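You operate a simulated robot arm through the tools that you are given. There is no shell and no other tool. Be economical: measure what you need, move in short steps, check, and stop when the job is done.

You run a simulated robot arm. Do the job below in one go: nothing can be reset, and whatever is moved stays where it is left.

JOB
Pressure-test the white coupler to 4 bar and put it back.
Fine: clamp it in the test block, shut the red bleed knob and pump. Open the knob again and unclamp only at 0.0 bar. Set down upright: what you pick out.

Only the result counts: the job must be done as asked and must still hold three seconds after the hand-in. Knocking over, shifting, dropping, spilling or breaking anything else fails it.

ROBOT AND FRAMES
A 7-joint arm with a two-finger parallel gripper, fixed in place. Base frame: the origin is at the foot of the arm, x ahead of it, y to its left, z up; the work surface is at about z = 88. Units: cm, degrees, N and s.
With the tool pointing down near the work surface it reaches from about 24 to 68 cm from the base axis. Its first joint turns from -66.0 to 66.0 degrees. Payload 2.4 kg.
The tool frame sits at the grasp point between the pads (the TCP): z along the fingers, y along the line on which they close. The tips reach 3 cm beyond it. The gripper opens to 9.4 cm. The fingers are 2.8 cm wide and 1 cm thick; the gripper's body (5 by 9.6 cm) begins 5.5 cm behind the TCP.
Orientation is that of the tool frame in the base frame, as a unit quaternion [w, x, y, z]. With the fingers straight down and closing along the base's y, the tool's x points along the base's -x, its y along +y and its z along -z.

CONTROLS
- The arm moves only by the tool apply_moves. Its argument "moves" is one flat list of numbers, 7 for each row, row after row: the closure, from 0 (fully open) to 1 (shut), then the shift along the base's x, y, z in units of 50 mm (1.0 is 50 mm), then the turn, a rotation vector about the base's x, y, z in units of 6 degrees (1.0 is 6 degrees). In form: [hand, x, y, z, ax, ay, az, hand, x, y, z, ax, ay, az, ...]. A call has 1 to 10 rows; each row shifts and turns the commanded pose from where the row before left it. A call with a number of a shift or a turn outside -1 to 1 is refused whole. Rows are played at 5 a second. More than 5 cm and 8.6 degrees between two rows, or a gripper value outside its range, and nothing of the call is played. A pose out of reach is approached as far as the arm can. The call stops where the force on the tool passes 70 N (or 10 N more than at its start, if that is more) or the arm is blocked; 0.2 s more then pass. The fingers move at their own pace (about 15.3 cm/s each) and stop on an object; they squeeze with about 43 N. The grip force told is the motor's: it shows also when the fingers shut on nothing. Time passes only in rows, and 0.2 s behind the last, so rows that do not move let the fingers close. The reply holds the time, the measured pose of the TCP, the force on the tool along the base axes, the opening and the grip force, in the units named above and with some noise, with the torque about the TCP (base axes, N m) and any sound that the robot's microphone picked up.
- Cameras (640 x 400 px; columns grow to the right, rows downward): "scene" is fixed at [4.76, 47.52, 146.02]; the picture's right is [-0.70, -0.72, 0.00], its down [-0.30, 0.30, -0.91] and it looks along [0.65, -0.63, -0.42] (base axes); focal length 326 px, centre (320, 200). "wrist" rides on the gripper at [7.6, 1.4, -10.2] in the tool frame; the picture's right is [-0.18, 0.98, 0.00], its down [-0.75, -0.14, -0.64] and it looks along [-0.63, -0.12, 0.77] (tool axes); focal length 243 px, centre (320, 200). There is no depth. A picture from a camera that has moved, and an enlarged one, comes with that camera's place and axes in the base frame and with its lens.
- capture(camera): a new picture of that camera. No time passes.
- zoom(camera, box): a new picture of the part [left, top, right, bottom] of that camera's present view, enlarged. No time passes.
- finish_job(): hands the job in; it is judged then, once.

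Work in short steps. Places have to be worked out from the pictures, the camera data and where the tool is seen: move nearer, look again, correct. Check each grasp and each placing, and mend what went wrong. You have 120 turns and 68 pictures in all, those below and enlarged ones among them. Open the gripper and draw the arm clear of the work before you hand the job in, unless the task says otherwise; then end with one line.

The tools are called after ">>>" as a command line: name --argument value ..., lists and objects as JSON in quotes. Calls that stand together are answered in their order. apply_moves: Moves the arm, as the interface text tells. Its arguments: {"type":"object","properties":{"moves":{"type":"array","items":{"type":"number"}}},"required":["moves"]} The other tools are called the same way: capture (camera) takes a picture; zoom (camera, box) takes an enlarged picture of a part of a camera's view; finish_job () hands the job in.

At the start:

```text
time: 0.0
eef_pos: [45.12, -1.46, 123.72]
ee_rot: [0.0, 0.0, 1.0, 0.0]
force: [0.0, 0.1, 0.2]
ft_torque: [-0.02, 0.01, 0.04]
grip_width: 9.4
grasp_force: 0.1
```

scene: 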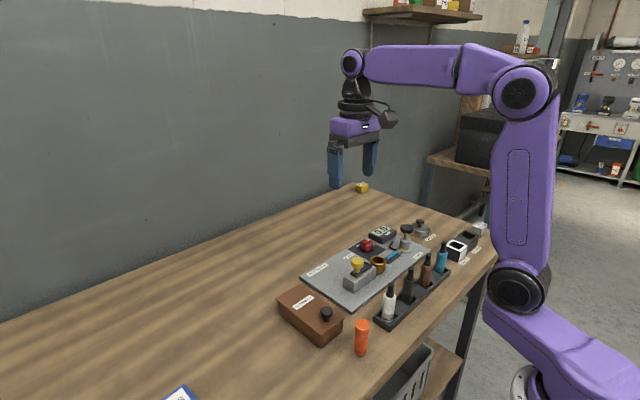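
wrist: 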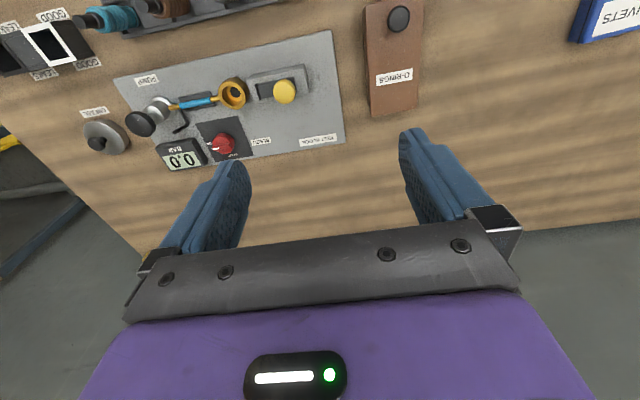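

I start by enlarging the work area in both cameras to identify the parts.

>>> zoom --camera "scene" --box '[270, 200, 500, 360]'

>>> zoom --camera "wrist" --box '[0, 0, 360, 190]'

```text
2.50 times, centred on (385, 280) of scene
camera zoom: at [4.76, 47.52, 146.02], right [-0.7, -0.72, 0.0], down [-0.3, 0.3, -0.91], along [0.65, -0.63, -0.42], focal length 816 px, centre (158, 0)
```

zoom: 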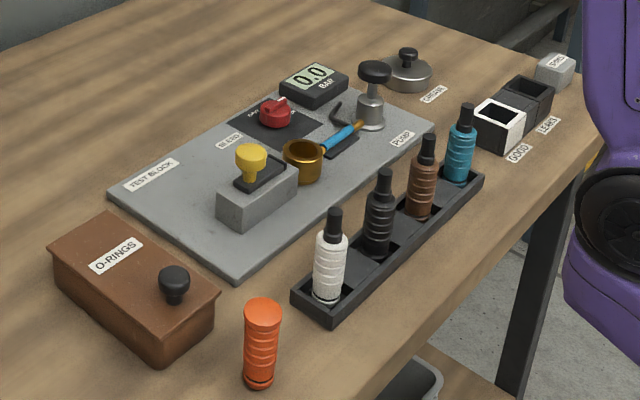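

```text
1.78 times, centred on (180, 95) of wrist
camera zoom: at [37.44, 0.03, 133.76], right [0.18, 0.98, 0.0], down [0.75, -0.14, 0.64], along [0.63, -0.12, -0.77], focal length 431 px, centre (569, 387)
```

zoom: 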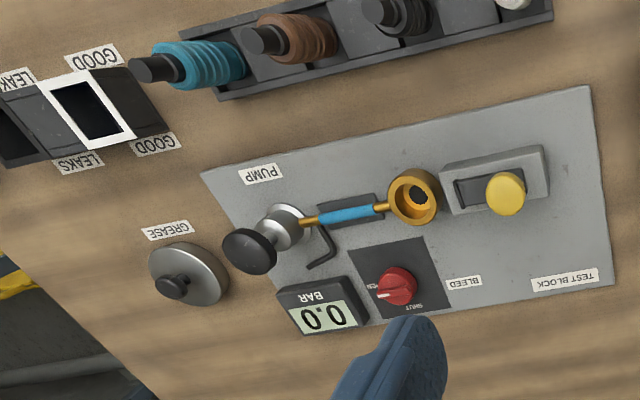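

I see the white coupler in the near tray, the brass socket, yellow clamp slider, red bleed knob (at OPEN) and pump. I move back over the tray for a better top view.

>>> apply_moves --moves '[0, -0.6, -0.7, -0.2, 0, 0, 0, 0, -0.6, -0.7, -0.2, 0, 0, 0, 0, -0.6, -0.7, -0.2, 0, 0, 0]'

>>> capture --camera "wrist"

>>> zoom --camera "wrist" --box '[160, 0, 480, 200]'

```text
time: 0.8
eef_pos: [35.96, -11.75, 120.78]
ee_rot: [0.0, -0.001, 1.0, 0.0]
force: [0.2, -0.2, 0.5]
ft_torque: [0.03, -0.01, -0.01]
grip_width: 9.4
grasp_force: 0.1
```

```text
63 pictures are left
camera wrist: at [28.4, -10.21, 130.87], right [0.18, 0.98, 0.0], down [0.75, -0.14, 0.64], along [0.63, -0.12, -0.77], focal length 243 px, centre (320, 200)
```

wrist: 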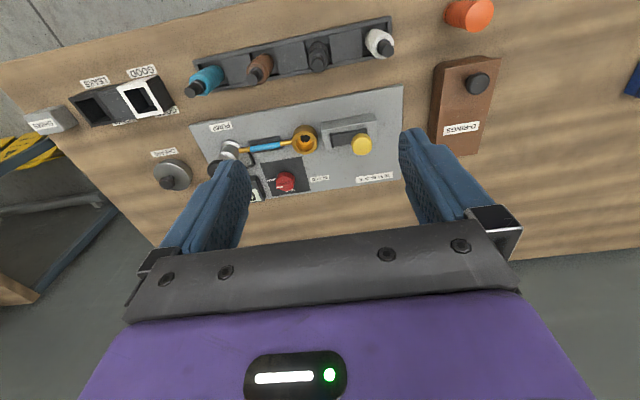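

```text
2.00 times, centred on (320, 100) of wrist
camera zoom: at [28.4, -10.21, 130.87], right [0.18, 0.98, 0.0], down [0.75, -0.14, 0.64], along [0.63, -0.12, -0.77], focal length 485 px, centre (320, 400)
```

zoom: 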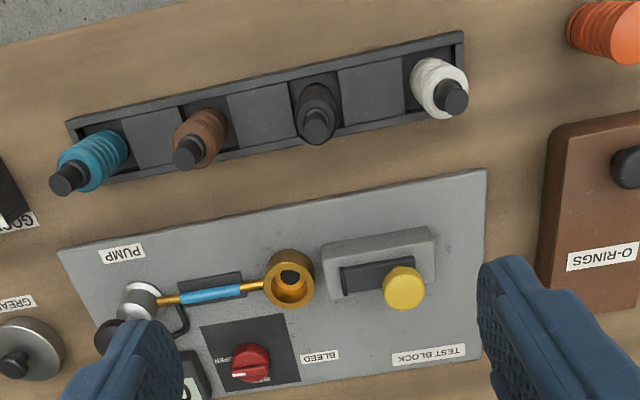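

Tray estimate: white coupler at about (34.5, -3.2), tip z≈98.5; socket near (46,-15.5). I go lower for a closer look at the block.

>>> apply_moves --moves '[0, 0, -0.2, -0.9, 0, 0, 0, 0, 0, -0.2, -0.9, 0, 0, 0, 0, 0, -0.2, -0.9, 0, 0, 0]'

>>> capture --camera "wrist"

>>> zoom --camera "scene" --box '[330, 220, 430, 282]'

```text
time: 1.6
eef_pos: [35.95, -14.81, 106.94]
ee_rot: [0.001, 0.0, 1.0, 0.0]
force: [-0.2, -0.5, 0.5]
ft_torque: [-0.01, 0.04, -0.01]
grip_width: 9.42
grasp_force: 0.1
```

```text
61 pictures are left
camera wrist: at [28.4, -13.26, 117.22], right [0.18, 0.98, 0.0], down [0.75, -0.14, 0.64], along [0.63, -0.12, -0.77], focal length 243 px, centre (320, 200)
```

wrist: 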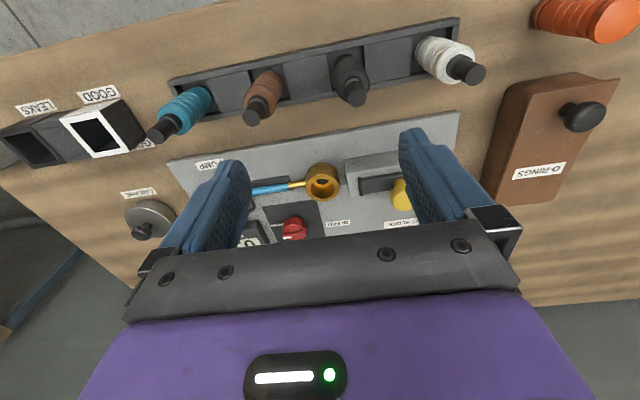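

```text
6.40 times, centred on (380, 251) of scene
camera zoom: at [4.76, 47.52, 146.02], right [-0.7, -0.72, 0.0], down [-0.3, 0.3, -0.91], along [0.65, -0.63, -0.42], focal length 2089 px, centre (-64, -126)
```

zoom: 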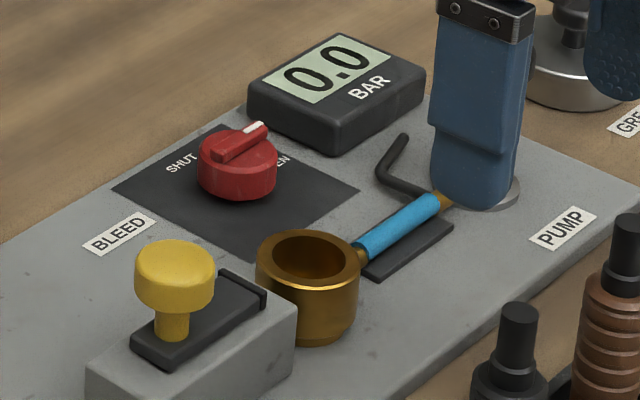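

The block is clear now: the slider moves toward −y to clamp, knob turns +90° about z to SHUT. White coupler tip triangulates to (34.3, -3.5, 98.5); I move above it.

>>> apply_moves --moves '[0, -0.11, 0.75, 0, 0, 0, 0, 0, -0.11, 0.75, 0, 0, 0, 0, 0, -0.11, 0.75, 0, 0, 0, 0]'

>>> capture --camera "wrist"

>>> zoom --camera "scene" --box '[330, 210, 490, 330]'

```text
time: 2.4
eef_pos: [34.37, -3.68, 107.07]
ee_rot: [0.0, 0.001, 1.0, 0.0]
force: [-0.1, 0.0, 0.2]
ft_torque: [-0.01, 0.0, 0.04]
grip_width: 9.4
grasp_force: 0.1
```

```text
59 pictures are left
camera wrist: at [26.85, -2.24, 117.23], right [0.18, 0.98, 0.0], down [0.75, -0.14, 0.64], along [0.63, -0.12, -0.77], focal length 243 px, centre (320, 200)
```

wrist: 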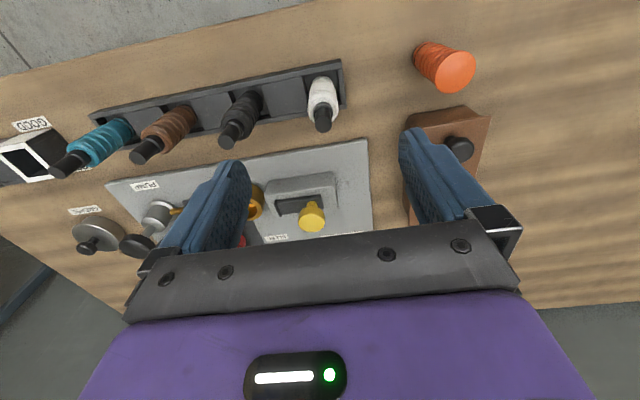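

```text
3.33 times, centred on (410, 270) of scene
camera zoom: at [4.76, 47.52, 146.02], right [-0.7, -0.72, 0.0], down [-0.3, 0.3, -0.91], along [0.65, -0.63, -0.42], focal length 1088 px, centre (20, -33)
```

zoom: 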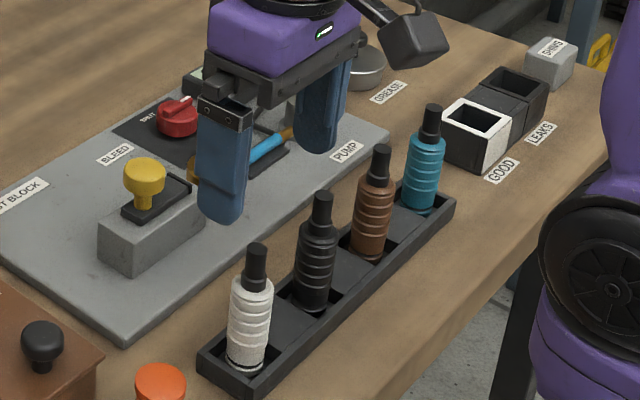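

Tip now confirms coupler axis ≈ (34.1, -3.5). I narrow the fingers to ~6 cm to clear the black neighbour and descend to TCP z≈96.

>>> apply_moves --moves '[0.36, -0.05, 0.04, 0, 0, 0, 0, 0.36, 0, 0, 0, 0, 0, 0, 0.36, 0, 0, -0.6, 0, 0, 0, 0.36, 0, 0, -0.5, 0, 0, 0]'

>>> capture --camera "wrist"

>>> zoom --camera "scene" --box '[330, 210, 490, 330]'

```text
time: 3.4
eef_pos: [34.21, -3.59, 101.55]
ee_rot: [0.0, 0.0, 1.0, -0.001]
force: [0.6, 0.4, 0.3]
ft_torque: [0.0, 0.03, -0.03]
grip_width: 6.03
grasp_force: 0.0
```

```text
57 pictures are left
camera wrist: at [26.49, -2.07, 111.7], right [0.18, 0.98, 0.0], down [0.75, -0.14, 0.64], along [0.63, -0.12, -0.77], focal length 243 px, centre (320, 200)
```

wrist: 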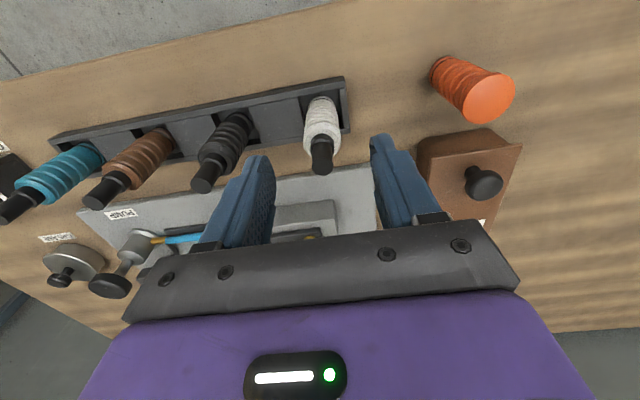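

```text
3.33 times, centred on (410, 270) of scene
camera zoom: at [4.76, 47.52, 146.02], right [-0.7, -0.72, 0.0], down [-0.3, 0.3, -0.91], along [0.65, -0.63, -0.42], focal length 1088 px, centre (20, -33)
```

zoom: 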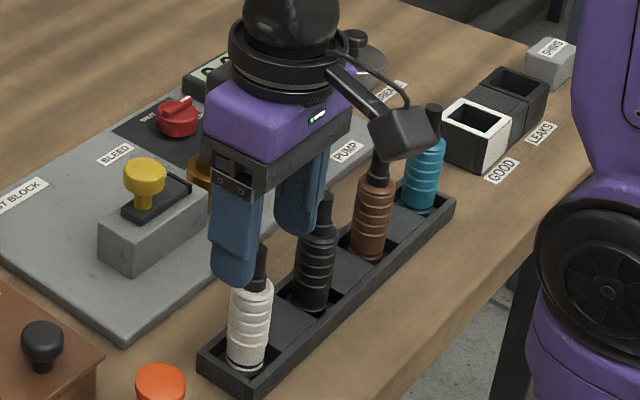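

Tip again resolves to (34.15, -3.4): aligned. Descend 5.5 cm and close.

>>> apply_moves --moves '[0.36, 0, 0.03, -0.6, 0, 0, 0, 0.36, 0, 0, -0.5, 0, 0, 0, 0.36, 0, 0, 0, 0, 0, 0, 1, 0, 0, 0, 0, 0, 0, 1, 0, 0, 0, 0, 0, 0, 1, 0, 0, 0, 0, 0, 0]'

>>> zoom --camera "scene" --box '[330, 210, 490, 330]'

```text
time: 4.8
eef_pos: [34.25, -3.26, 96.14]
ee_rot: [0.0, 0.0, 1.0, 0.0]
force: [-0.3, 0.3, 0.5]
ft_torque: [0.01, 0.0, 0.02]
grip_width: 2.68
grasp_force: 42.8
```

```text
3.33 times, centred on (410, 270) of scene
camera zoom: at [4.76, 47.52, 146.02], right [-0.7, -0.72, 0.0], down [-0.3, 0.3, -0.91], along [0.65, -0.63, -0.42], focal length 1088 px, centre (20, -33)
```

zoom: 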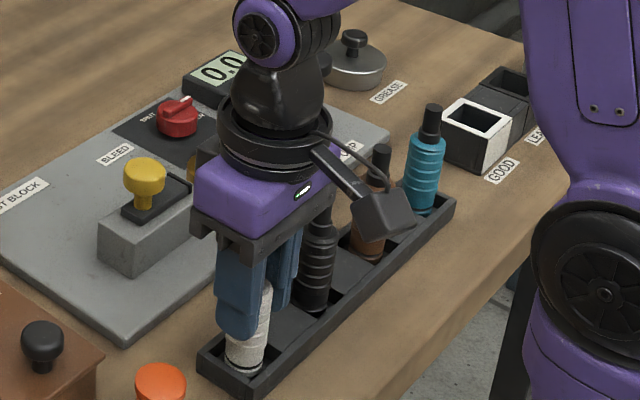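

Gripped (2.68 cm wide). Lift straight up 11 cm and check.

>>> apply_moves --moves '[1, 0, 0, -0.1, 0, 0, 0, 1, 0, 0, 0.3, 0, 0, 0, 1, 0, 0, 0.6, 0, 0, 0, 1, 0, 0, 0.7, 0, 0, 0, 1, 0, 0, 0.7, 0, 0, 0]'

>>> capture --camera "wrist"

>>> capture --camera "scene"

```text
time: 6.0
eef_pos: [34.1, -3.35, 107.29]
ee_rot: [-0.001, 0.0, 1.0, 0.0]
force: [-0.8, 0.5, -0.3]
ft_torque: [-0.03, -0.01, 0.01]
grip_width: 2.67
grasp_force: 43.0
```

```text
54 pictures are left
camera wrist: at [26.55, -1.86, 117.38], right [0.18, 0.98, 0.0], down [0.75, -0.14, 0.64], along [0.63, -0.12, -0.77], focal length 243 px, centre (320, 200)
```

wrist: 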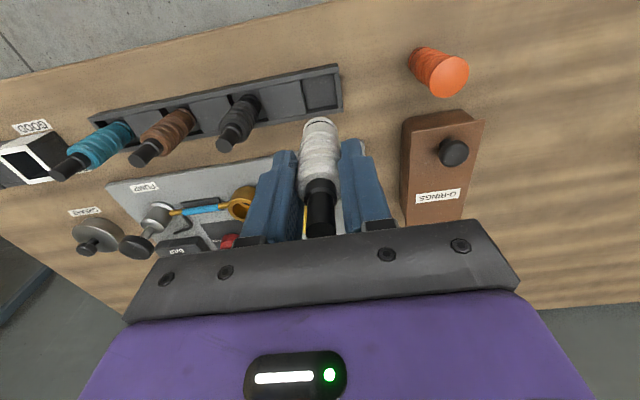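

```text
53 pictures are left
```

scene: 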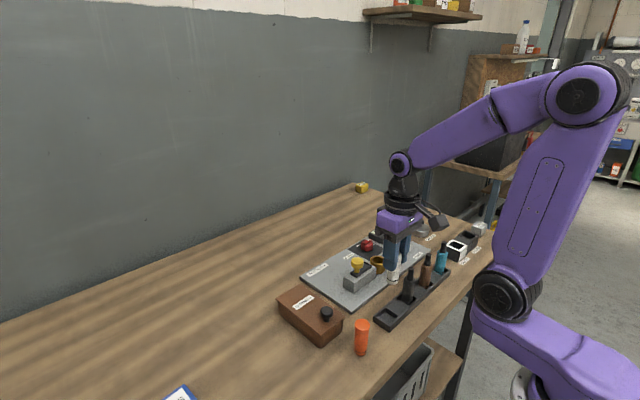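

Coupler is held well. The socket from three views sits at ≈(46.4,-16.4), rim z≈91.7; I move above it at a safe height.

>>> apply_moves --moves '[1, 0, 0, 0.3, 0, 0, 0, 1, 0.5, -0.65, 0, 0, 0, 0, 1, 0.6, -0.65, 0, 0, 0, 0, 1, 0.6, -0.65, 0, 0, 0, 0, 1, 0.6, -0.65, 0, 0, 0, 0, 1, 0.16, -0.01, 0, 0, 0, 0]'

>>> capture --camera "wrist"

>>> zoom --camera "scene" --box '[330, 200, 450, 280]'

```text
time: 7.4
eef_pos: [46.18, -16.64, 108.69]
ee_rot: [0.0, 0.0, 1.0, 0.0]
force: [-0.5, 0.2, -0.4]
ft_torque: [0.01, -0.02, -0.02]
grip_width: 2.67
grasp_force: 42.7
```

```text
52 pictures are left
camera wrist: at [38.66, -15.08, 118.78], right [0.18, 0.98, 0.0], down [0.75, -0.14, 0.64], along [0.63, -0.12, -0.77], focal length 243 px, centre (320, 200)
```

wrist: 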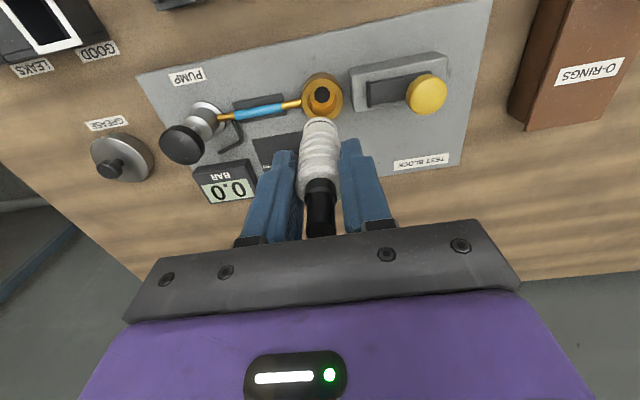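

```text
5.00 times, centred on (390, 240) of scene
camera zoom: at [4.76, 47.52, 146.02], right [-0.7, -0.72, 0.0], down [-0.3, 0.3, -0.91], along [0.65, -0.63, -0.42], focal length 1632 px, centre (-30, 0)
```

zoom: 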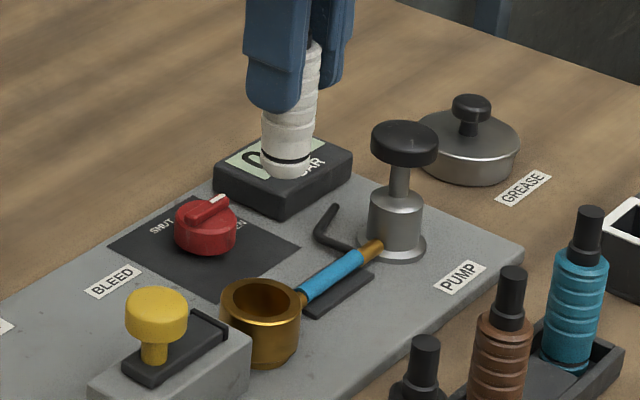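

I enlarge to compare the coupler's lower end and cup precisely.

>>> zoom --camera "wrist" --box '[240, 50, 400, 150]'

```text
4.00 times, centred on (320, 100) of wrist
camera zoom: at [38.66, -15.08, 118.78], right [0.18, 0.98, 0.0], down [0.75, -0.14, 0.64], along [0.63, -0.12, -0.77], focal length 970 px, centre (320, 600)
```

zoom: 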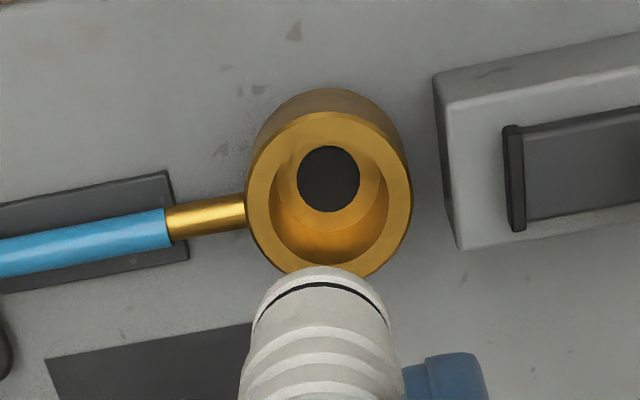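

Cup centre ≈ (46.85,-16.42); coupler bottom currently ≈0.8 cm short in x. Shift +0.8 x and lower 6 cm, then recheck.

>>> apply_moves --moves '[1, 0.16, 0, 0, 0, 0, 0, 1, 0, 0, -0.6, 0, 0, 0, 1, 0, 0, -0.6, 0, 0, 0, 1, 0, 0, 0, 0, 0, 0]'

>>> zoom --camera "wrist" --box '[240, 50, 400, 150]'

>>> zoom --camera "scene" --box '[340, 220, 420, 280]'

```text
time: 8.4
eef_pos: [47.27, -16.48, 102.5]
ee_rot: [0.001, 0.0, 1.0, -0.001]
force: [0.9, 0.6, -0.6]
ft_torque: [0.03, -0.04, 0.03]
grip_width: 2.67
grasp_force: 43.0
```

```text
4.00 times, centred on (320, 100) of wrist
camera zoom: at [39.61, -14.93, 112.65], right [0.18, 0.98, 0.0], down [0.75, -0.14, 0.64], along [0.63, -0.12, -0.77], focal length 970 px, centre (320, 600)
```

zoom: 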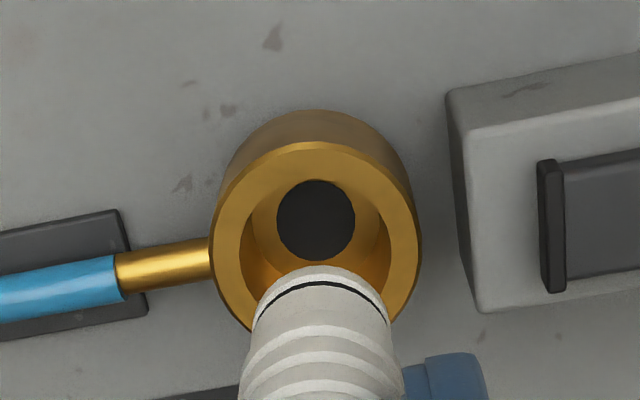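

```text
6.67 times, centred on (380, 250) of scene
camera zoom: at [4.76, 47.52, 146.02], right [-0.7, -0.72, 0.0], down [-0.3, 0.3, -0.91], along [0.65, -0.63, -0.42], focal length 2176 px, centre (-80, -133)
```

zoom: 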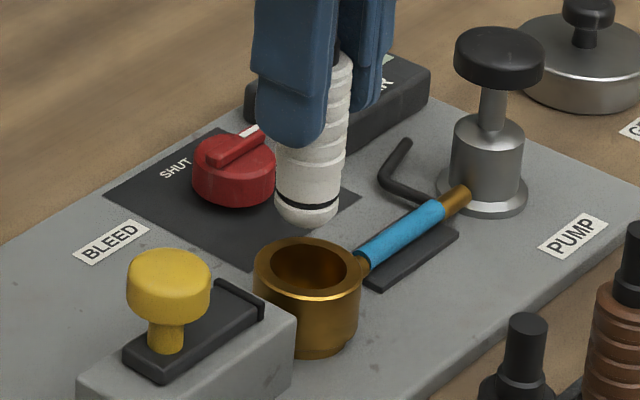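

Combining both views: coupler is now ~0.35 cm too far in x, y good, bottom ≈2.5 cm above rim. Correct and lower 1.5 cm.

>>> apply_moves --moves '[1, -0.07, 0, 0, 0, 0, 0, 1, 0, 0, -0.3, 0, 0, 0, 1, 0, 0, 0, 0, 0, 0]'

>>> zoom --camera "wrist" --box '[240, 50, 400, 150]'

>>> zoom --camera "scene" --box '[340, 220, 420, 280]'

```text
time: 9.2
eef_pos: [46.82, -16.34, 101.02]
ee_rot: [0.0, 0.0, 1.0, -0.001]
force: [0.1, 0.9, -1.6]
ft_torque: [0.01, 0.03, -0.02]
grip_width: 2.62
grasp_force: 43.4
```

```text
4.00 times, centred on (320, 100) of wrist
camera zoom: at [39.21, -14.92, 111.17], right [0.18, 0.98, 0.0], down [0.75, -0.14, 0.64], along [0.63, -0.12, -0.77], focal length 970 px, centre (320, 600)
```

zoom: 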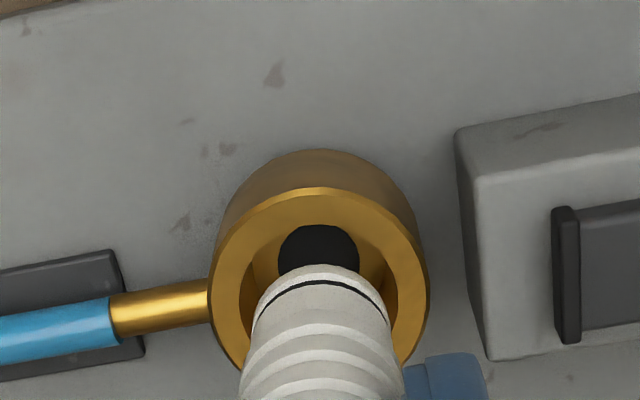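

```text
6.67 times, centred on (380, 250) of scene
camera zoom: at [4.76, 47.52, 146.02], right [-0.7, -0.72, 0.0], down [-0.3, 0.3, -0.91], along [0.65, -0.63, -0.42], focal length 2176 px, centre (-80, -133)
```

zoom: 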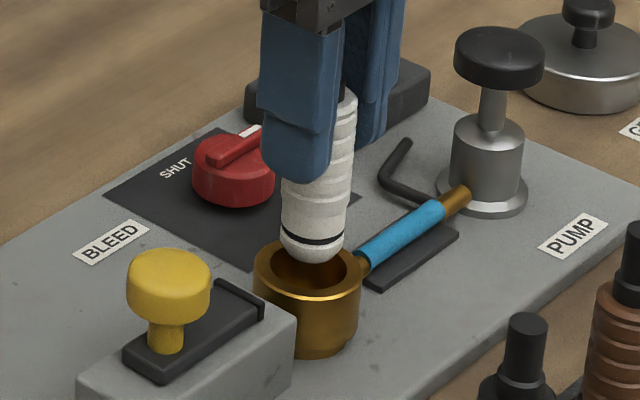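

Aligned in both views within ~1 mm. Lower in small steps, watching force.

>>> apply_moves --moves '[1, 0, 0, -0.14, 0, 0, 0, 1, 0, 0, -0.14, 0, 0, 0, 1, 0, 0, -0.06, 0, 0, 0, 1, 0, 0, 0, 0, 0, 0]'

>>> zoom --camera "scene" --box '[340, 220, 420, 280]'

>>> zoom --camera "wrist" --box '[240, 50, 400, 150]'

```text
time: 10.2
eef_pos: [46.81, -16.5, 99.28]
ee_rot: [0.0, 0.0, 1.0, 0.0]
force: [0.4, 1.0, -0.5]
ft_torque: [0.03, -0.01, 0.0]
grip_width: 2.65
grasp_force: 43.2
```

```text
6.67 times, centred on (380, 250) of scene
camera zoom: at [4.76, 47.52, 146.02], right [-0.7, -0.72, 0.0], down [-0.3, 0.3, -0.91], along [0.65, -0.63, -0.42], focal length 2176 px, centre (-80, -133)
```

zoom: 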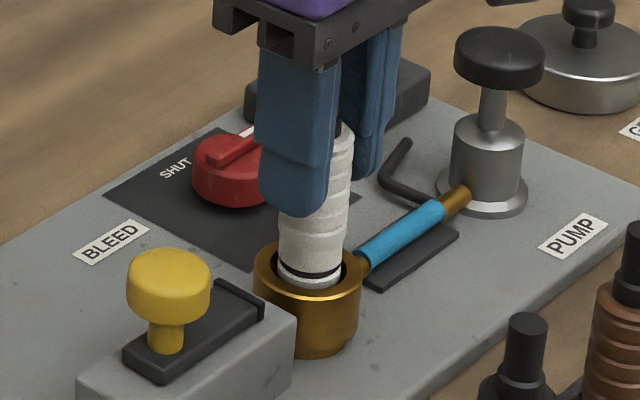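

```text
4.00 times, centred on (320, 100) of wrist
camera zoom: at [39.24, -14.95, 109.55], right [0.18, 0.98, 0.0], down [0.75, -0.14, 0.64], along [0.63, -0.12, -0.77], focal length 970 px, centre (320, 600)
```

zoom: 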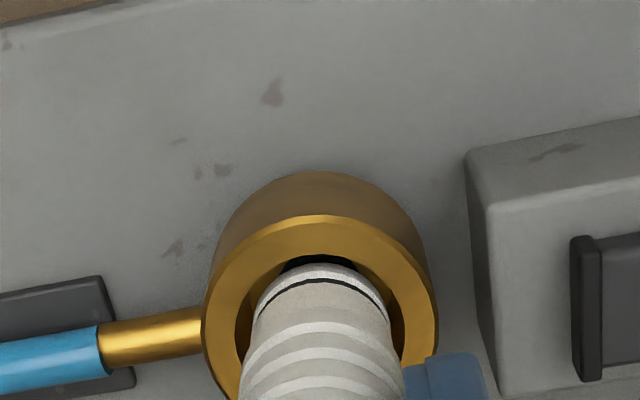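

It's entering the cup without contact. Continue down slowly until it bottoms.

>>> apply_moves --moves '[1, 0, 0, -0.12, 0, 0, 0, 1, 0, 0, -0.12, 0, 0, 0, 1, 0, 0, -0.08, 0, 0, 0]'

>>> zoom --camera "scene" --box '[340, 220, 420, 280]'

```text
time: 11.0
eef_pos: [46.86, -16.31, 97.93]
ee_rot: [0.002, 0.0, 1.0, -0.001]
force: [-7.0, 3.4, 28.2]
ft_torque: [0.38, 0.36, 0.11]
grip_width: 2.65
grasp_force: 43.6
```

```text
6.67 times, centred on (380, 250) of scene
camera zoom: at [4.7, 47.54, 146.02], right [-0.7, -0.72, 0.0], down [-0.3, 0.3, -0.91], along [0.65, -0.63, -0.42], focal length 2176 px, centre (-80, -133)
```

zoom: 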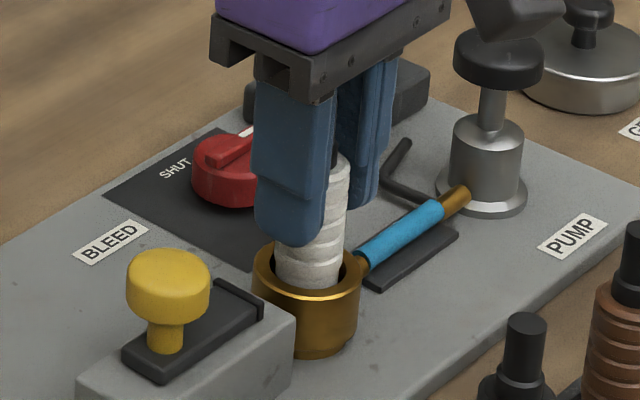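

Contact at 28 N after ~1.4 cm insertion, matching the seat depth of the cup. I relax the push, then release and inspect.

>>> apply_moves --moves '[1, -0.01, 0.01, 0.03, 0, 0, 0, 1, 0, 0, 0, 0, 0, 0]'

>>> zoom --camera "wrist" --box '[240, 50, 400, 150]'

```text
time: 11.6
eef_pos: [46.85, -16.49, 97.87]
ee_rot: [0.0, 0.0, 1.0, 0.0]
force: [1.7, 0.2, 5.1]
ft_torque: [0.09, -0.23, 0.01]
grip_width: 2.66
grasp_force: 43.2
```

```text
4.00 times, centred on (320, 100) of wrist
camera zoom: at [39.27, -14.94, 108.05], right [0.18, 0.98, 0.0], down [0.75, -0.14, 0.64], along [0.63, -0.12, -0.77], focal length 970 px, centre (320, 600)
```

zoom: 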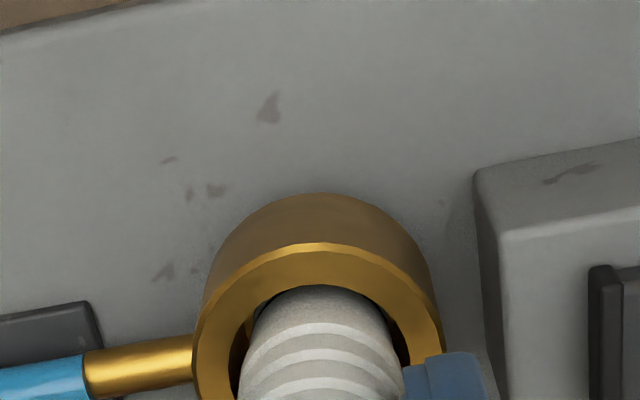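

Coupler sits centred in the cup with residual force small. Open the fingers partially.

>>> apply_moves --moves '[0.55, 0, 0, 0, 0, 0, 0, 0.5, 0, 0, 0, 0, 0, 0]'

>>> zoom --camera "scene" --box '[340, 220, 420, 280]'

```text
time: 12.2
eef_pos: [46.84, -16.39, 97.91]
ee_rot: [0.0, -0.001, 1.0, 0.0]
force: [0.5, -0.2, 0.5]
ft_torque: [0.0, 0.03, 0.0]
grip_width: 4.7
grasp_force: 0.1
```

```text
6.67 times, centred on (380, 250) of scene
camera zoom: at [4.76, 47.52, 146.02], right [-0.7, -0.72, 0.0], down [-0.3, 0.3, -0.91], along [0.65, -0.63, -0.42], focal length 2176 px, centre (-80, -133)
```

zoom: 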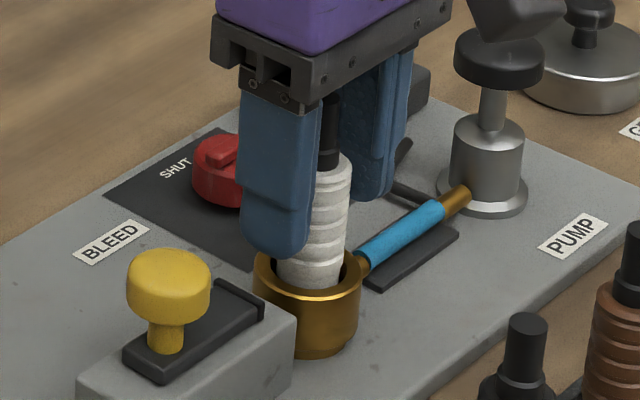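

Coupler stands upright in the socket. Rise clear and move over the yellow slider knob.

>>> apply_moves --moves '[0.5, 0, 0, 0.8, 0, 0, 0, 0.5, 0, 0, 0.9, 0, 0, 0, 0.5, 0, 0.7, 0, 0, 0, 0, 0.42, 0, 0.7, 0, 0, 0, 0, 0.42, 0, 0.6, 0, 0, 0, 0]'

>>> capture --camera "wrist"

>>> zoom --camera "scene" --box '[330, 210, 430, 285]'

```text
time: 13.4
eef_pos: [46.99, -6.12, 106.22]
ee_rot: [0.0, 0.0, 1.0, 0.0]
force: [0.3, -0.5, 0.6]
ft_torque: [0.02, -0.02, 0.0]
grip_width: 5.45
grasp_force: 0.1
```

```text
40 pictures are left
camera wrist: at [39.34, -4.64, 116.43], right [0.18, 0.98, 0.0], down [0.75, -0.14, 0.64], along [0.63, -0.12, -0.77], focal length 243 px, centre (320, 200)
```

wrist: 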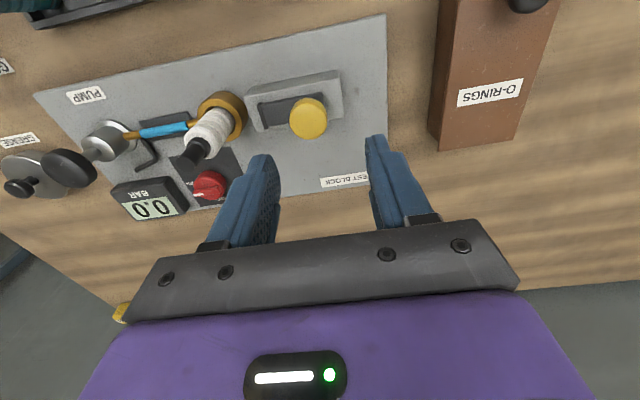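

```text
5.33 times, centred on (380, 248) of scene
camera zoom: at [4.76, 47.52, 146.02], right [-0.7, -0.72, 0.0], down [-0.3, 0.3, -0.91], along [0.65, -0.63, -0.42], focal length 1741 px, centre (0, -53)
```

zoom: 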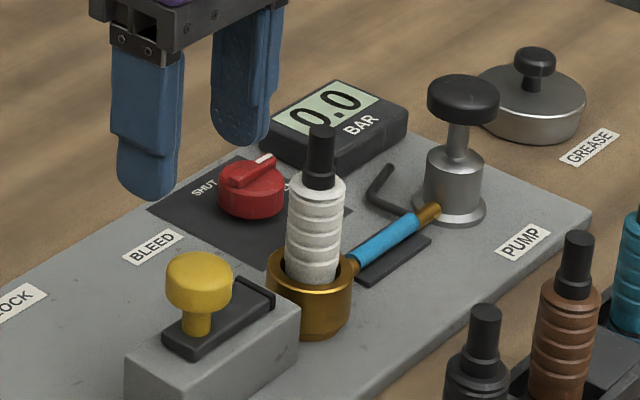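

Yellow knob cap centred ≈(46.6,-7.0), top z≈97.4. Descend around it with 5.4 cm opening and close.

>>> apply_moves --moves '[0.42, -0.06, -0.17, 0, 0, 0, 0, 0.42, 0, 0, -0.6, 0, 0, 0, 0.42, 0, 0, -0.6, 0, 0, 0, 0.42, 0, 0, -0.5, 0, 0, 0, 0.42, 0, 0, 0, 0, 0, 0]'

>>> capture --camera "wrist"

>>> zoom --camera "scene" --box '[330, 210, 430, 285]'

```text
time: 14.6
eef_pos: [46.64, -7.16, 97.9]
ee_rot: [-0.001, 0.0, 1.0, 0.0]
force: [0.2, -0.3, 0.0]
ft_torque: [-0.01, 0.01, 0.03]
grip_width: 5.43
grasp_force: 0.1
```

```text
38 pictures are left
camera wrist: at [39.1, -5.67, 108.12], right [0.18, 0.98, 0.0], down [0.75, -0.14, 0.64], along [0.63, -0.12, -0.77], focal length 243 px, centre (320, 200)
```

wrist: 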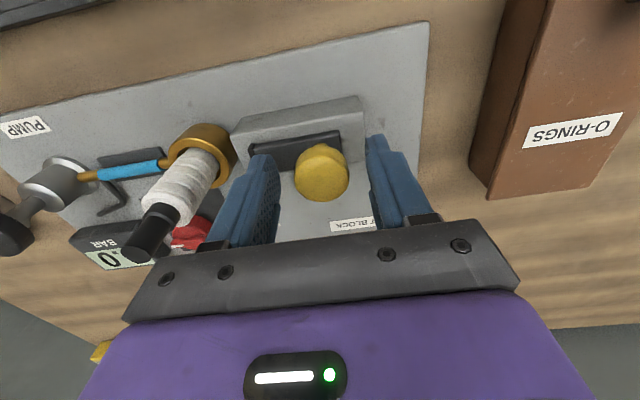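

```text
5.33 times, centred on (380, 248) of scene
camera zoom: at [4.76, 47.52, 146.02], right [-0.7, -0.72, 0.0], down [-0.3, 0.3, -0.91], along [0.65, -0.63, -0.42], focal length 1741 px, centre (0, -53)
```

zoom: 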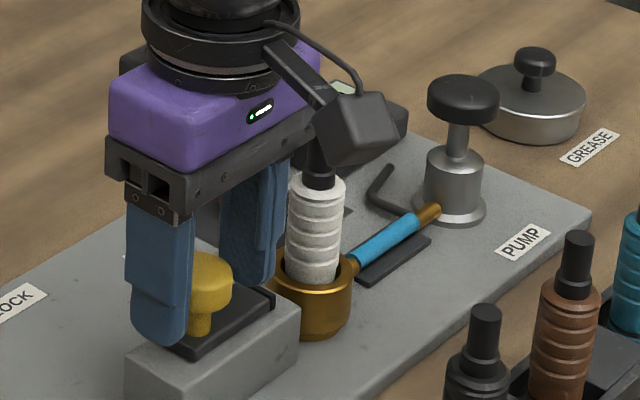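

Knob sits between the fingers, slightly toward −x. I shift x −0.4 and close on it.

>>> apply_moves --moves '[0.42, -0.08, 0.04, 0, 0, 0, 0, 0.8, 0, 0, 0, 0, 0, 0, 1, 0, 0, 0, 0, 0, 0, 1, 0, 0, 0, 0, 0, 0]'

```text
time: 15.6
eef_pos: [46.25, -7.13, 97.89]
ee_rot: [0.0, 0.001, 1.0, 0.0]
force: [1.3, -7.9, -5.7]
ft_torque: [-0.14, -0.25, -0.12]
grip_width: 3.08
grasp_force: 45.3
```

Knob gripped (3.1 cm). Slide toward −y in small steps.

>>> apply_moves --moves '[1, 0, -0.15, 0, 0, 0, 0, 1, 0, -0.15, 0, 0, 0, 0, 1, 0, -0.15, 0, 0, 0, 0]'

>>> zoom --camera "scene" --box '[330, 210, 430, 285]'

```text
time: 16.4
eef_pos: [46.17, -9.3, 97.94]
ee_rot: [0.001, -0.001, 1.0, 0.0]
force: [7.7, 0.2, -0.5]
ft_torque: [0.1, 0.59, 0.26]
grip_width: 3.09
grasp_force: 45.5
```

```text
5.33 times, centred on (380, 248) of scene
camera zoom: at [4.79, 47.52, 146.02], right [-0.7, -0.72, 0.0], down [-0.3, 0.3, -0.91], along [0.65, -0.63, -0.42], focal length 1741 px, centre (0, -53)
```

zoom: 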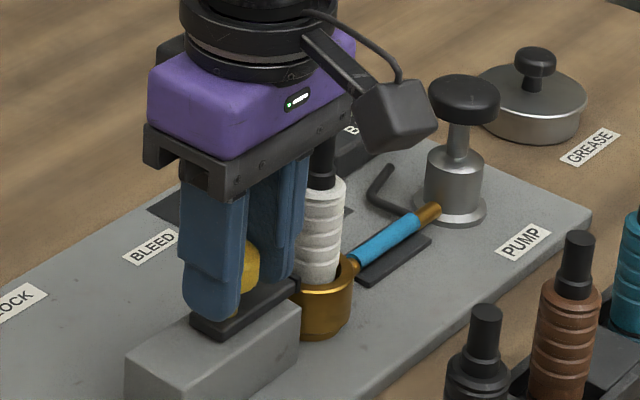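

The slider moves freely (end approaching the coupler). Continue with a small x relief.

>>> apply_moves --moves '[1, 0.02, -0.12, 0, 0, 0, 0, 1, 0, -0.12, 0, 0, 0, 0, 1, 0, -0.08, 0, 0, 0, 0]'

>>> zoom --camera "scene" --box '[350, 220, 430, 285]'

```text
time: 17.2
eef_pos: [46.35, -10.29, 98.0]
ee_rot: [-0.002, -0.004, 1.0, 0.003]
force: [2.2, 33.8, -9.4]
ft_torque: [0.43, -0.71, 0.04]
grip_width: 3.11
grasp_force: 45.3
```

```text
6.15 times, centred on (390, 252) of scene
camera zoom: at [4.77, 47.62, 145.99], right [-0.7, -0.72, 0.0], down [-0.3, 0.29, -0.91], along [0.65, -0.63, -0.42], focal length 2009 px, centre (-111, -123)
```

zoom: 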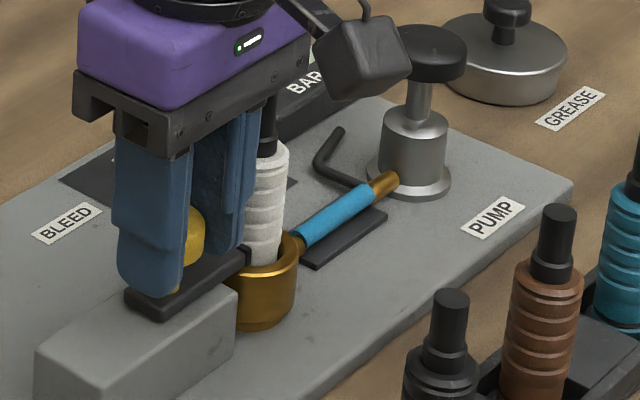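

Resistance of 34 N at y≈-10.3: slider contacts. One small extra push to confirm it is fully home.

>>> apply_moves --moves '[1, 0, -0.04, 0, 0, 0, 0, 1, 0, 0, 0, 0, 0, 0]'

```text
time: 17.8
eef_pos: [46.42, -10.2, 97.89]
ee_rot: [-0.003, -0.004, 1.0, 0.002]
force: [-6.9, 43.8, -6.7]
ft_torque: [0.59, 0.14, 0.38]
grip_width: 3.14
grasp_force: 45.1
```

Hard stop: fully home. Relax the push, open, and rise.

>>> apply_moves --moves '[1, 0, 0.1, 0, 0, 0, 0, 1, 0, 0, 0, 0, 0, 0, 0.5, 0, 0, 0, 0, 0, 0, 0.45, 0, 0.03, 0, 0, 0, 0]'

>>> apply_moves --moves '[0.45, 0, 0, 0.7, 0, 0, 0, 0.45, 0, 0, 0.8, 0, 0, 0, 0.45, 0, 0, 0.5, 0, 0, 0]'

>>> capture --camera "wrist"

>>> zoom --camera "scene" --box '[340, 210, 440, 285]'

```text
time: 18.8
eef_pos: [46.25, -10.51, 98.05]
ee_rot: [0.001, 0.001, 1.0, -0.001]
force: [-0.1, -0.2, 0.1]
ft_torque: [0.03, 0.01, -0.02]
grip_width: 5.18
grasp_force: 0.1
```

```text
time: 19.6
eef_pos: [46.17, -10.45, 108.03]
ee_rot: [-0.002, 0.0, 1.0, 0.0]
force: [0.1, 0.9, -0.4]
ft_torque: [0.0, 0.02, 0.0]
grip_width: 5.2
grasp_force: 0.0
```

```text
34 pictures are left
camera wrist: at [38.53, -8.94, 118.16], right [0.18, 0.98, 0.0], down [0.75, -0.14, 0.64], along [0.63, -0.12, -0.77], focal length 243 px, centre (320, 200)
```

wrist: 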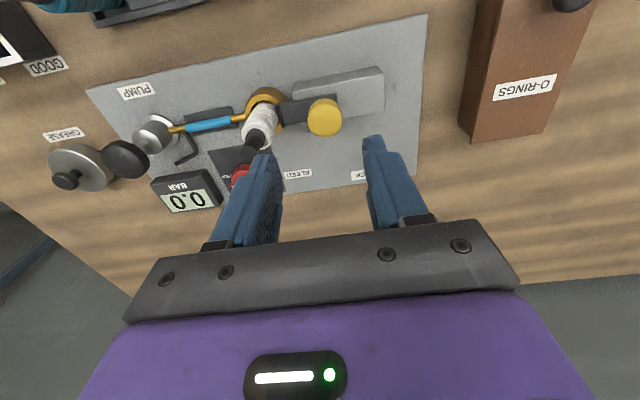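

```text
5.33 times, centred on (390, 248) of scene
camera zoom: at [4.76, 47.52, 146.02], right [-0.7, -0.72, 0.0], down [-0.3, 0.3, -0.91], along [0.65, -0.63, -0.42], focal length 1741 px, centre (-53, -53)
```

zoom: 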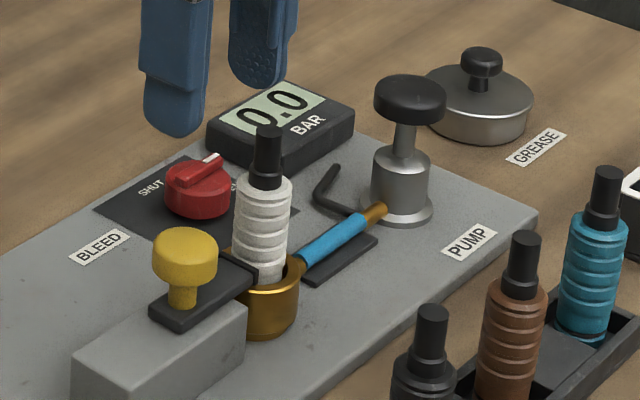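

Clamped; coupler upright. Next move above the red knob, estimated (54.8,-22).

>>> apply_moves --moves '[0.47, 0.58, -0.77, 0, 0, 0, 0, 0.47, 0.58, -0.77, 0, 0, 0, 0, 0.47, 0.58, -0.77, 0, 0, 0, 0, 0.47, 0, 0, -0.6, 0, 0, 0, 0.47, 0, 0, 0, 0, 0, 0]'

>>> capture --camera "wrist"

```text
time: 20.8
eef_pos: [54.94, -21.98, 104.93]
ee_rot: [0.0, 0.0, 1.0, -0.001]
force: [0.5, 0.4, 1.0]
ft_torque: [-0.01, -0.02, -0.02]
grip_width: 4.98
grasp_force: 0.0
```

```text
32 pictures are left
camera wrist: at [47.44, -20.48, 115.11], right [0.18, 0.98, 0.0], down [0.75, -0.14, 0.64], along [0.63, -0.12, -0.77], focal length 243 px, centre (320, 200)
```

wrist: 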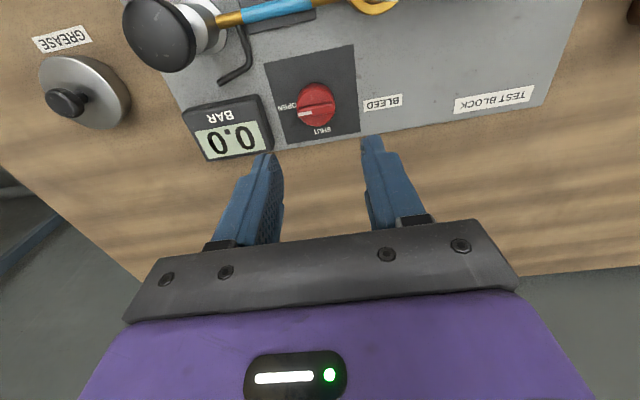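

Knob at (55.0,-22.2), ~3.7 cm across, top ~z 92; I open to 5.6 cm and descend to TCP≈93.3.

>>> apply_moves --moves '[0.4, 0.02, -0.04, 0, 0, 0, 0, 0.4, 0, 0, -0.8, 0, 0, 0, 0.4, 0, 0, -0.8, 0, 0, 0, 0.4, 0, 0, -0.4, 0, 0, 0, 0.4, 0, 0, -0.16, 0, 0, 0, 0.4, 0, 0, -0.16, 0, 0, 0, 0.4, 0, 0, 0, 0, 0, 0]'

>>> capture --camera "wrist"

>>> zoom --camera "scene" --box '[320, 200, 440, 285]'

```text
time: 22.4
eef_pos: [55.08, -22.22, 93.37]
ee_rot: [0.0, 0.0, 1.0, 0.0]
force: [-0.4, 0.3, 0.0]
ft_torque: [-0.02, 0.02, -0.01]
grip_width: 5.62
grasp_force: 0.0
```

```text
31 pictures are left
camera wrist: at [47.45, -20.64, 103.51], right [0.18, 0.98, 0.0], down [0.75, -0.14, 0.64], along [0.63, -0.12, -0.77], focal length 243 px, centre (320, 200)
```

wrist: 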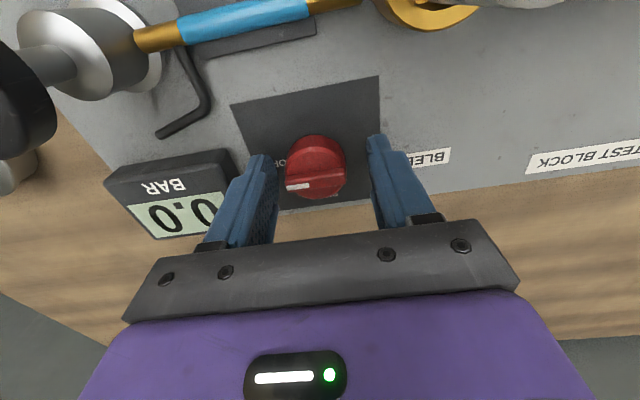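

```text
4.71 times, centred on (380, 242) of scene
camera zoom: at [4.76, 47.52, 146.02], right [-0.7, -0.72, 0.0], down [-0.3, 0.3, -0.91], along [0.65, -0.63, -0.42], focal length 1536 px, centre (38, 0)
```

zoom: 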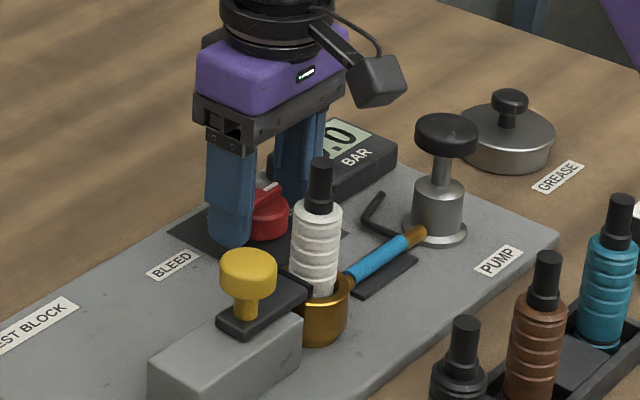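

Knob well between fingers. Close and check.

>>> apply_moves --moves '[0.4, -0.04, 0, 0, 0, 0, 0, 0.8, 0, 0, 0, 0, 0, 0, 1, 0, 0, 0, 0, 0, 0, 1, 0, 0, 0, 0, 0, 0]'

```text
time: 23.4
eef_pos: [54.89, -22.53, 93.34]
ee_rot: [0.002, 0.001, 1.0, -0.001]
force: [4.9, -19.7, -8.8]
ft_torque: [-0.24, -1.22, -0.16]
grip_width: 3.78
grasp_force: 45.3
```

Gripped at 3.8 cm; relieve the y side force by shifting −0.25 cm, then turn +90° in two calls, first half now.

>>> apply_moves --moves '[1, 0, -0.05, 0, 0, 0, 0, 1, 0, 0, 0, 0, 0, 1, 1, 0, 0, 0, 0, 0, 1, 1, 0, 0, 0, 0, 0, 1, 1, 0, 0, 0, 0, 0, 1, 1, 0, 0, 0, 0, 0, 1, 1, 0, 0, 0, 0, 0, 1]'

>>> zoom --camera "wrist" --box '[160, 60, 480, 260]'

```text
time: 25.0
eef_pos: [55.05, -22.85, 93.36]
ee_rot: [0.002, -0.308, 0.951, -0.004]
force: [18.3, -31.2, -13.1]
ft_torque: [-0.5, 0.44, -0.25]
grip_width: 3.77
grasp_force: 45.2
```

```text
2.00 times, centred on (320, 160) of wrist
camera zoom: at [47.89, -26.03, 103.5], right [-0.43, 0.9, -0.01], down [0.69, 0.33, 0.65], along [0.59, 0.27, -0.76], focal length 485 px, centre (320, 280)
```

zoom: 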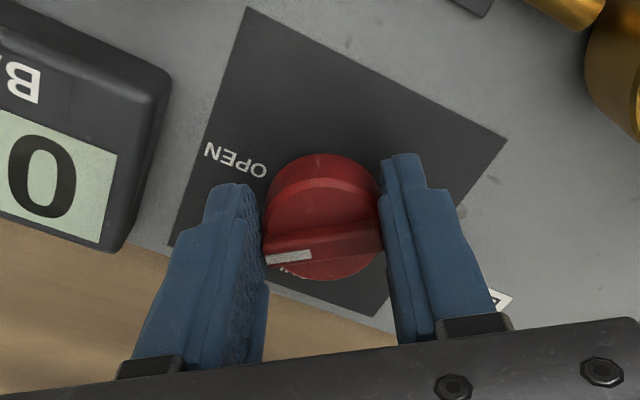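

The knob turns with the hand (pointer ~36° round). I follow the side force with a small shift and continue the remaining 54°.

>>> apply_moves --moves '[1, 0.04, -0.07, 0, 0, 0, 0, 1, 0, 0, 0, 0, 0, 1, 1, 0, 0, 0, 0, 0, 1, 1, 0, 0, 0, 0, 0, 1, 1, 0, 0, 0, 0, 0, 1, 1, 0, 0, 0, 0, 0, 1]'

```text
time: 26.4
eef_pos: [55.23, -23.04, 93.28]
ee_rot: [0.002, -0.545, 0.839, -0.003]
force: [16.9, -26.4, -7.6]
ft_torque: [-0.1, -0.09, -0.18]
grip_width: 3.74
grasp_force: 45.0
```

66° reached with moderate forces. Follow again and finish the last 24°.

>>> apply_moves --moves '[1, 0.03, -0.05, 0, 0, 0, 0, 1, 0, 0, 0, 0, 0, 1, 1, 0, 0, 0, 0, 0, 1, 1, 0, 0, 0, 0, 0, 1, 1, 0, 0, 0, 0, 0, 1, 1, 0, 0, 0, 0, 0, 0]'

>>> zoom --camera "wrist" --box '[160, 60, 480, 260]'

```text
time: 27.8
eef_pos: [55.42, -23.16, 93.31]
ee_rot: [-0.002, 0.707, -0.707, 0.003]
force: [16.4, -14.9, 4.8]
ft_torque: [0.07, -0.2, -0.55]
grip_width: 3.78
grasp_force: 45.3
```

```text
2.00 times, centred on (320, 160) of wrist
camera zoom: at [54.0, -30.59, 103.54], right [-0.98, 0.18, -0.01], down [0.13, 0.76, 0.64], along [0.12, 0.63, -0.77], focal length 485 px, centre (320, 280)
```

zoom: 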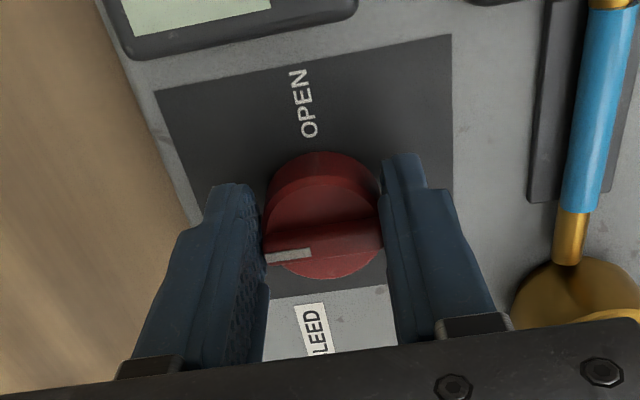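

Pointer now points at SHUT (+x). One slight extra turn to seat it, then open and rise to look.

>>> apply_moves --moves '[1, 0.02, -0.03, 0, 0, 0, 0.6, 1, 0, 0, 0, 0, 0, 0, 0.4, 0, 0, 0, 0, 0, 0, 0.4, 0, 0, 0, 0, 0, 0, 0.4, 0, 0, 0.8, 0, 0, 0, 0.4, 0, 0, 0.8, 0, 0, 0, 0.4, 0, 0, 0.8, 0, 0, 0]'

>>> capture --camera "wrist"

>>> zoom --camera "scene" --box '[320, 200, 440, 285]'

```text
time: 29.4
eef_pos: [55.46, -23.07, 105.54]
ee_rot: [0.0, 0.729, -0.685, 0.0]
force: [-0.6, 0.6, 0.4]
ft_torque: [0.0, -0.02, -0.03]
grip_width: 5.63
grasp_force: 0.1
```

```text
27 pictures are left
camera wrist: at [54.47, -30.64, 115.59], right [-0.99, 0.12, 0.0], down [0.09, 0.76, 0.64], along [0.08, 0.64, -0.77], focal length 243 px, centre (320, 200)
```

wrist: 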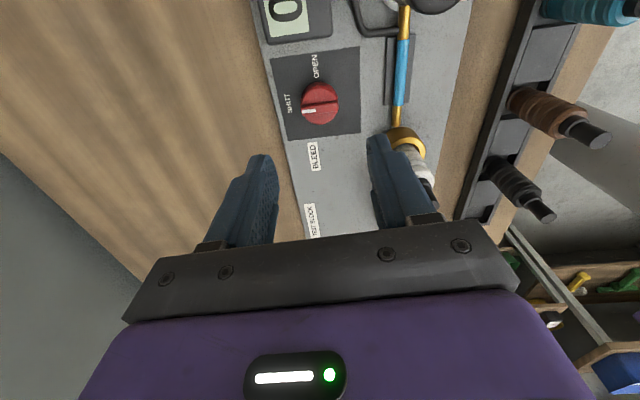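

```text
4.71 times, centred on (380, 242) of scene
camera zoom: at [4.76, 47.52, 146.02], right [-0.7, -0.72, 0.0], down [-0.3, 0.3, -0.91], along [0.65, -0.63, -0.42], focal length 1536 px, centre (38, 0)
```

zoom: 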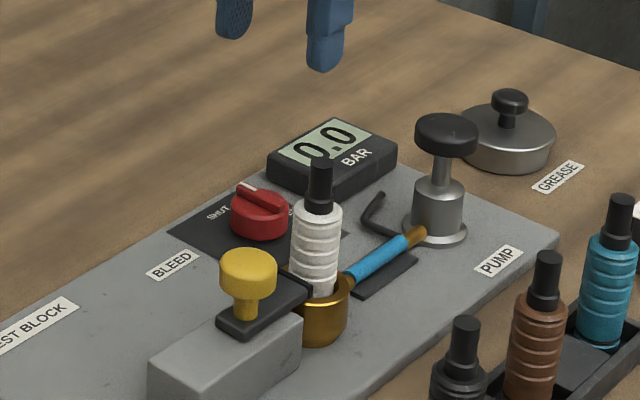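

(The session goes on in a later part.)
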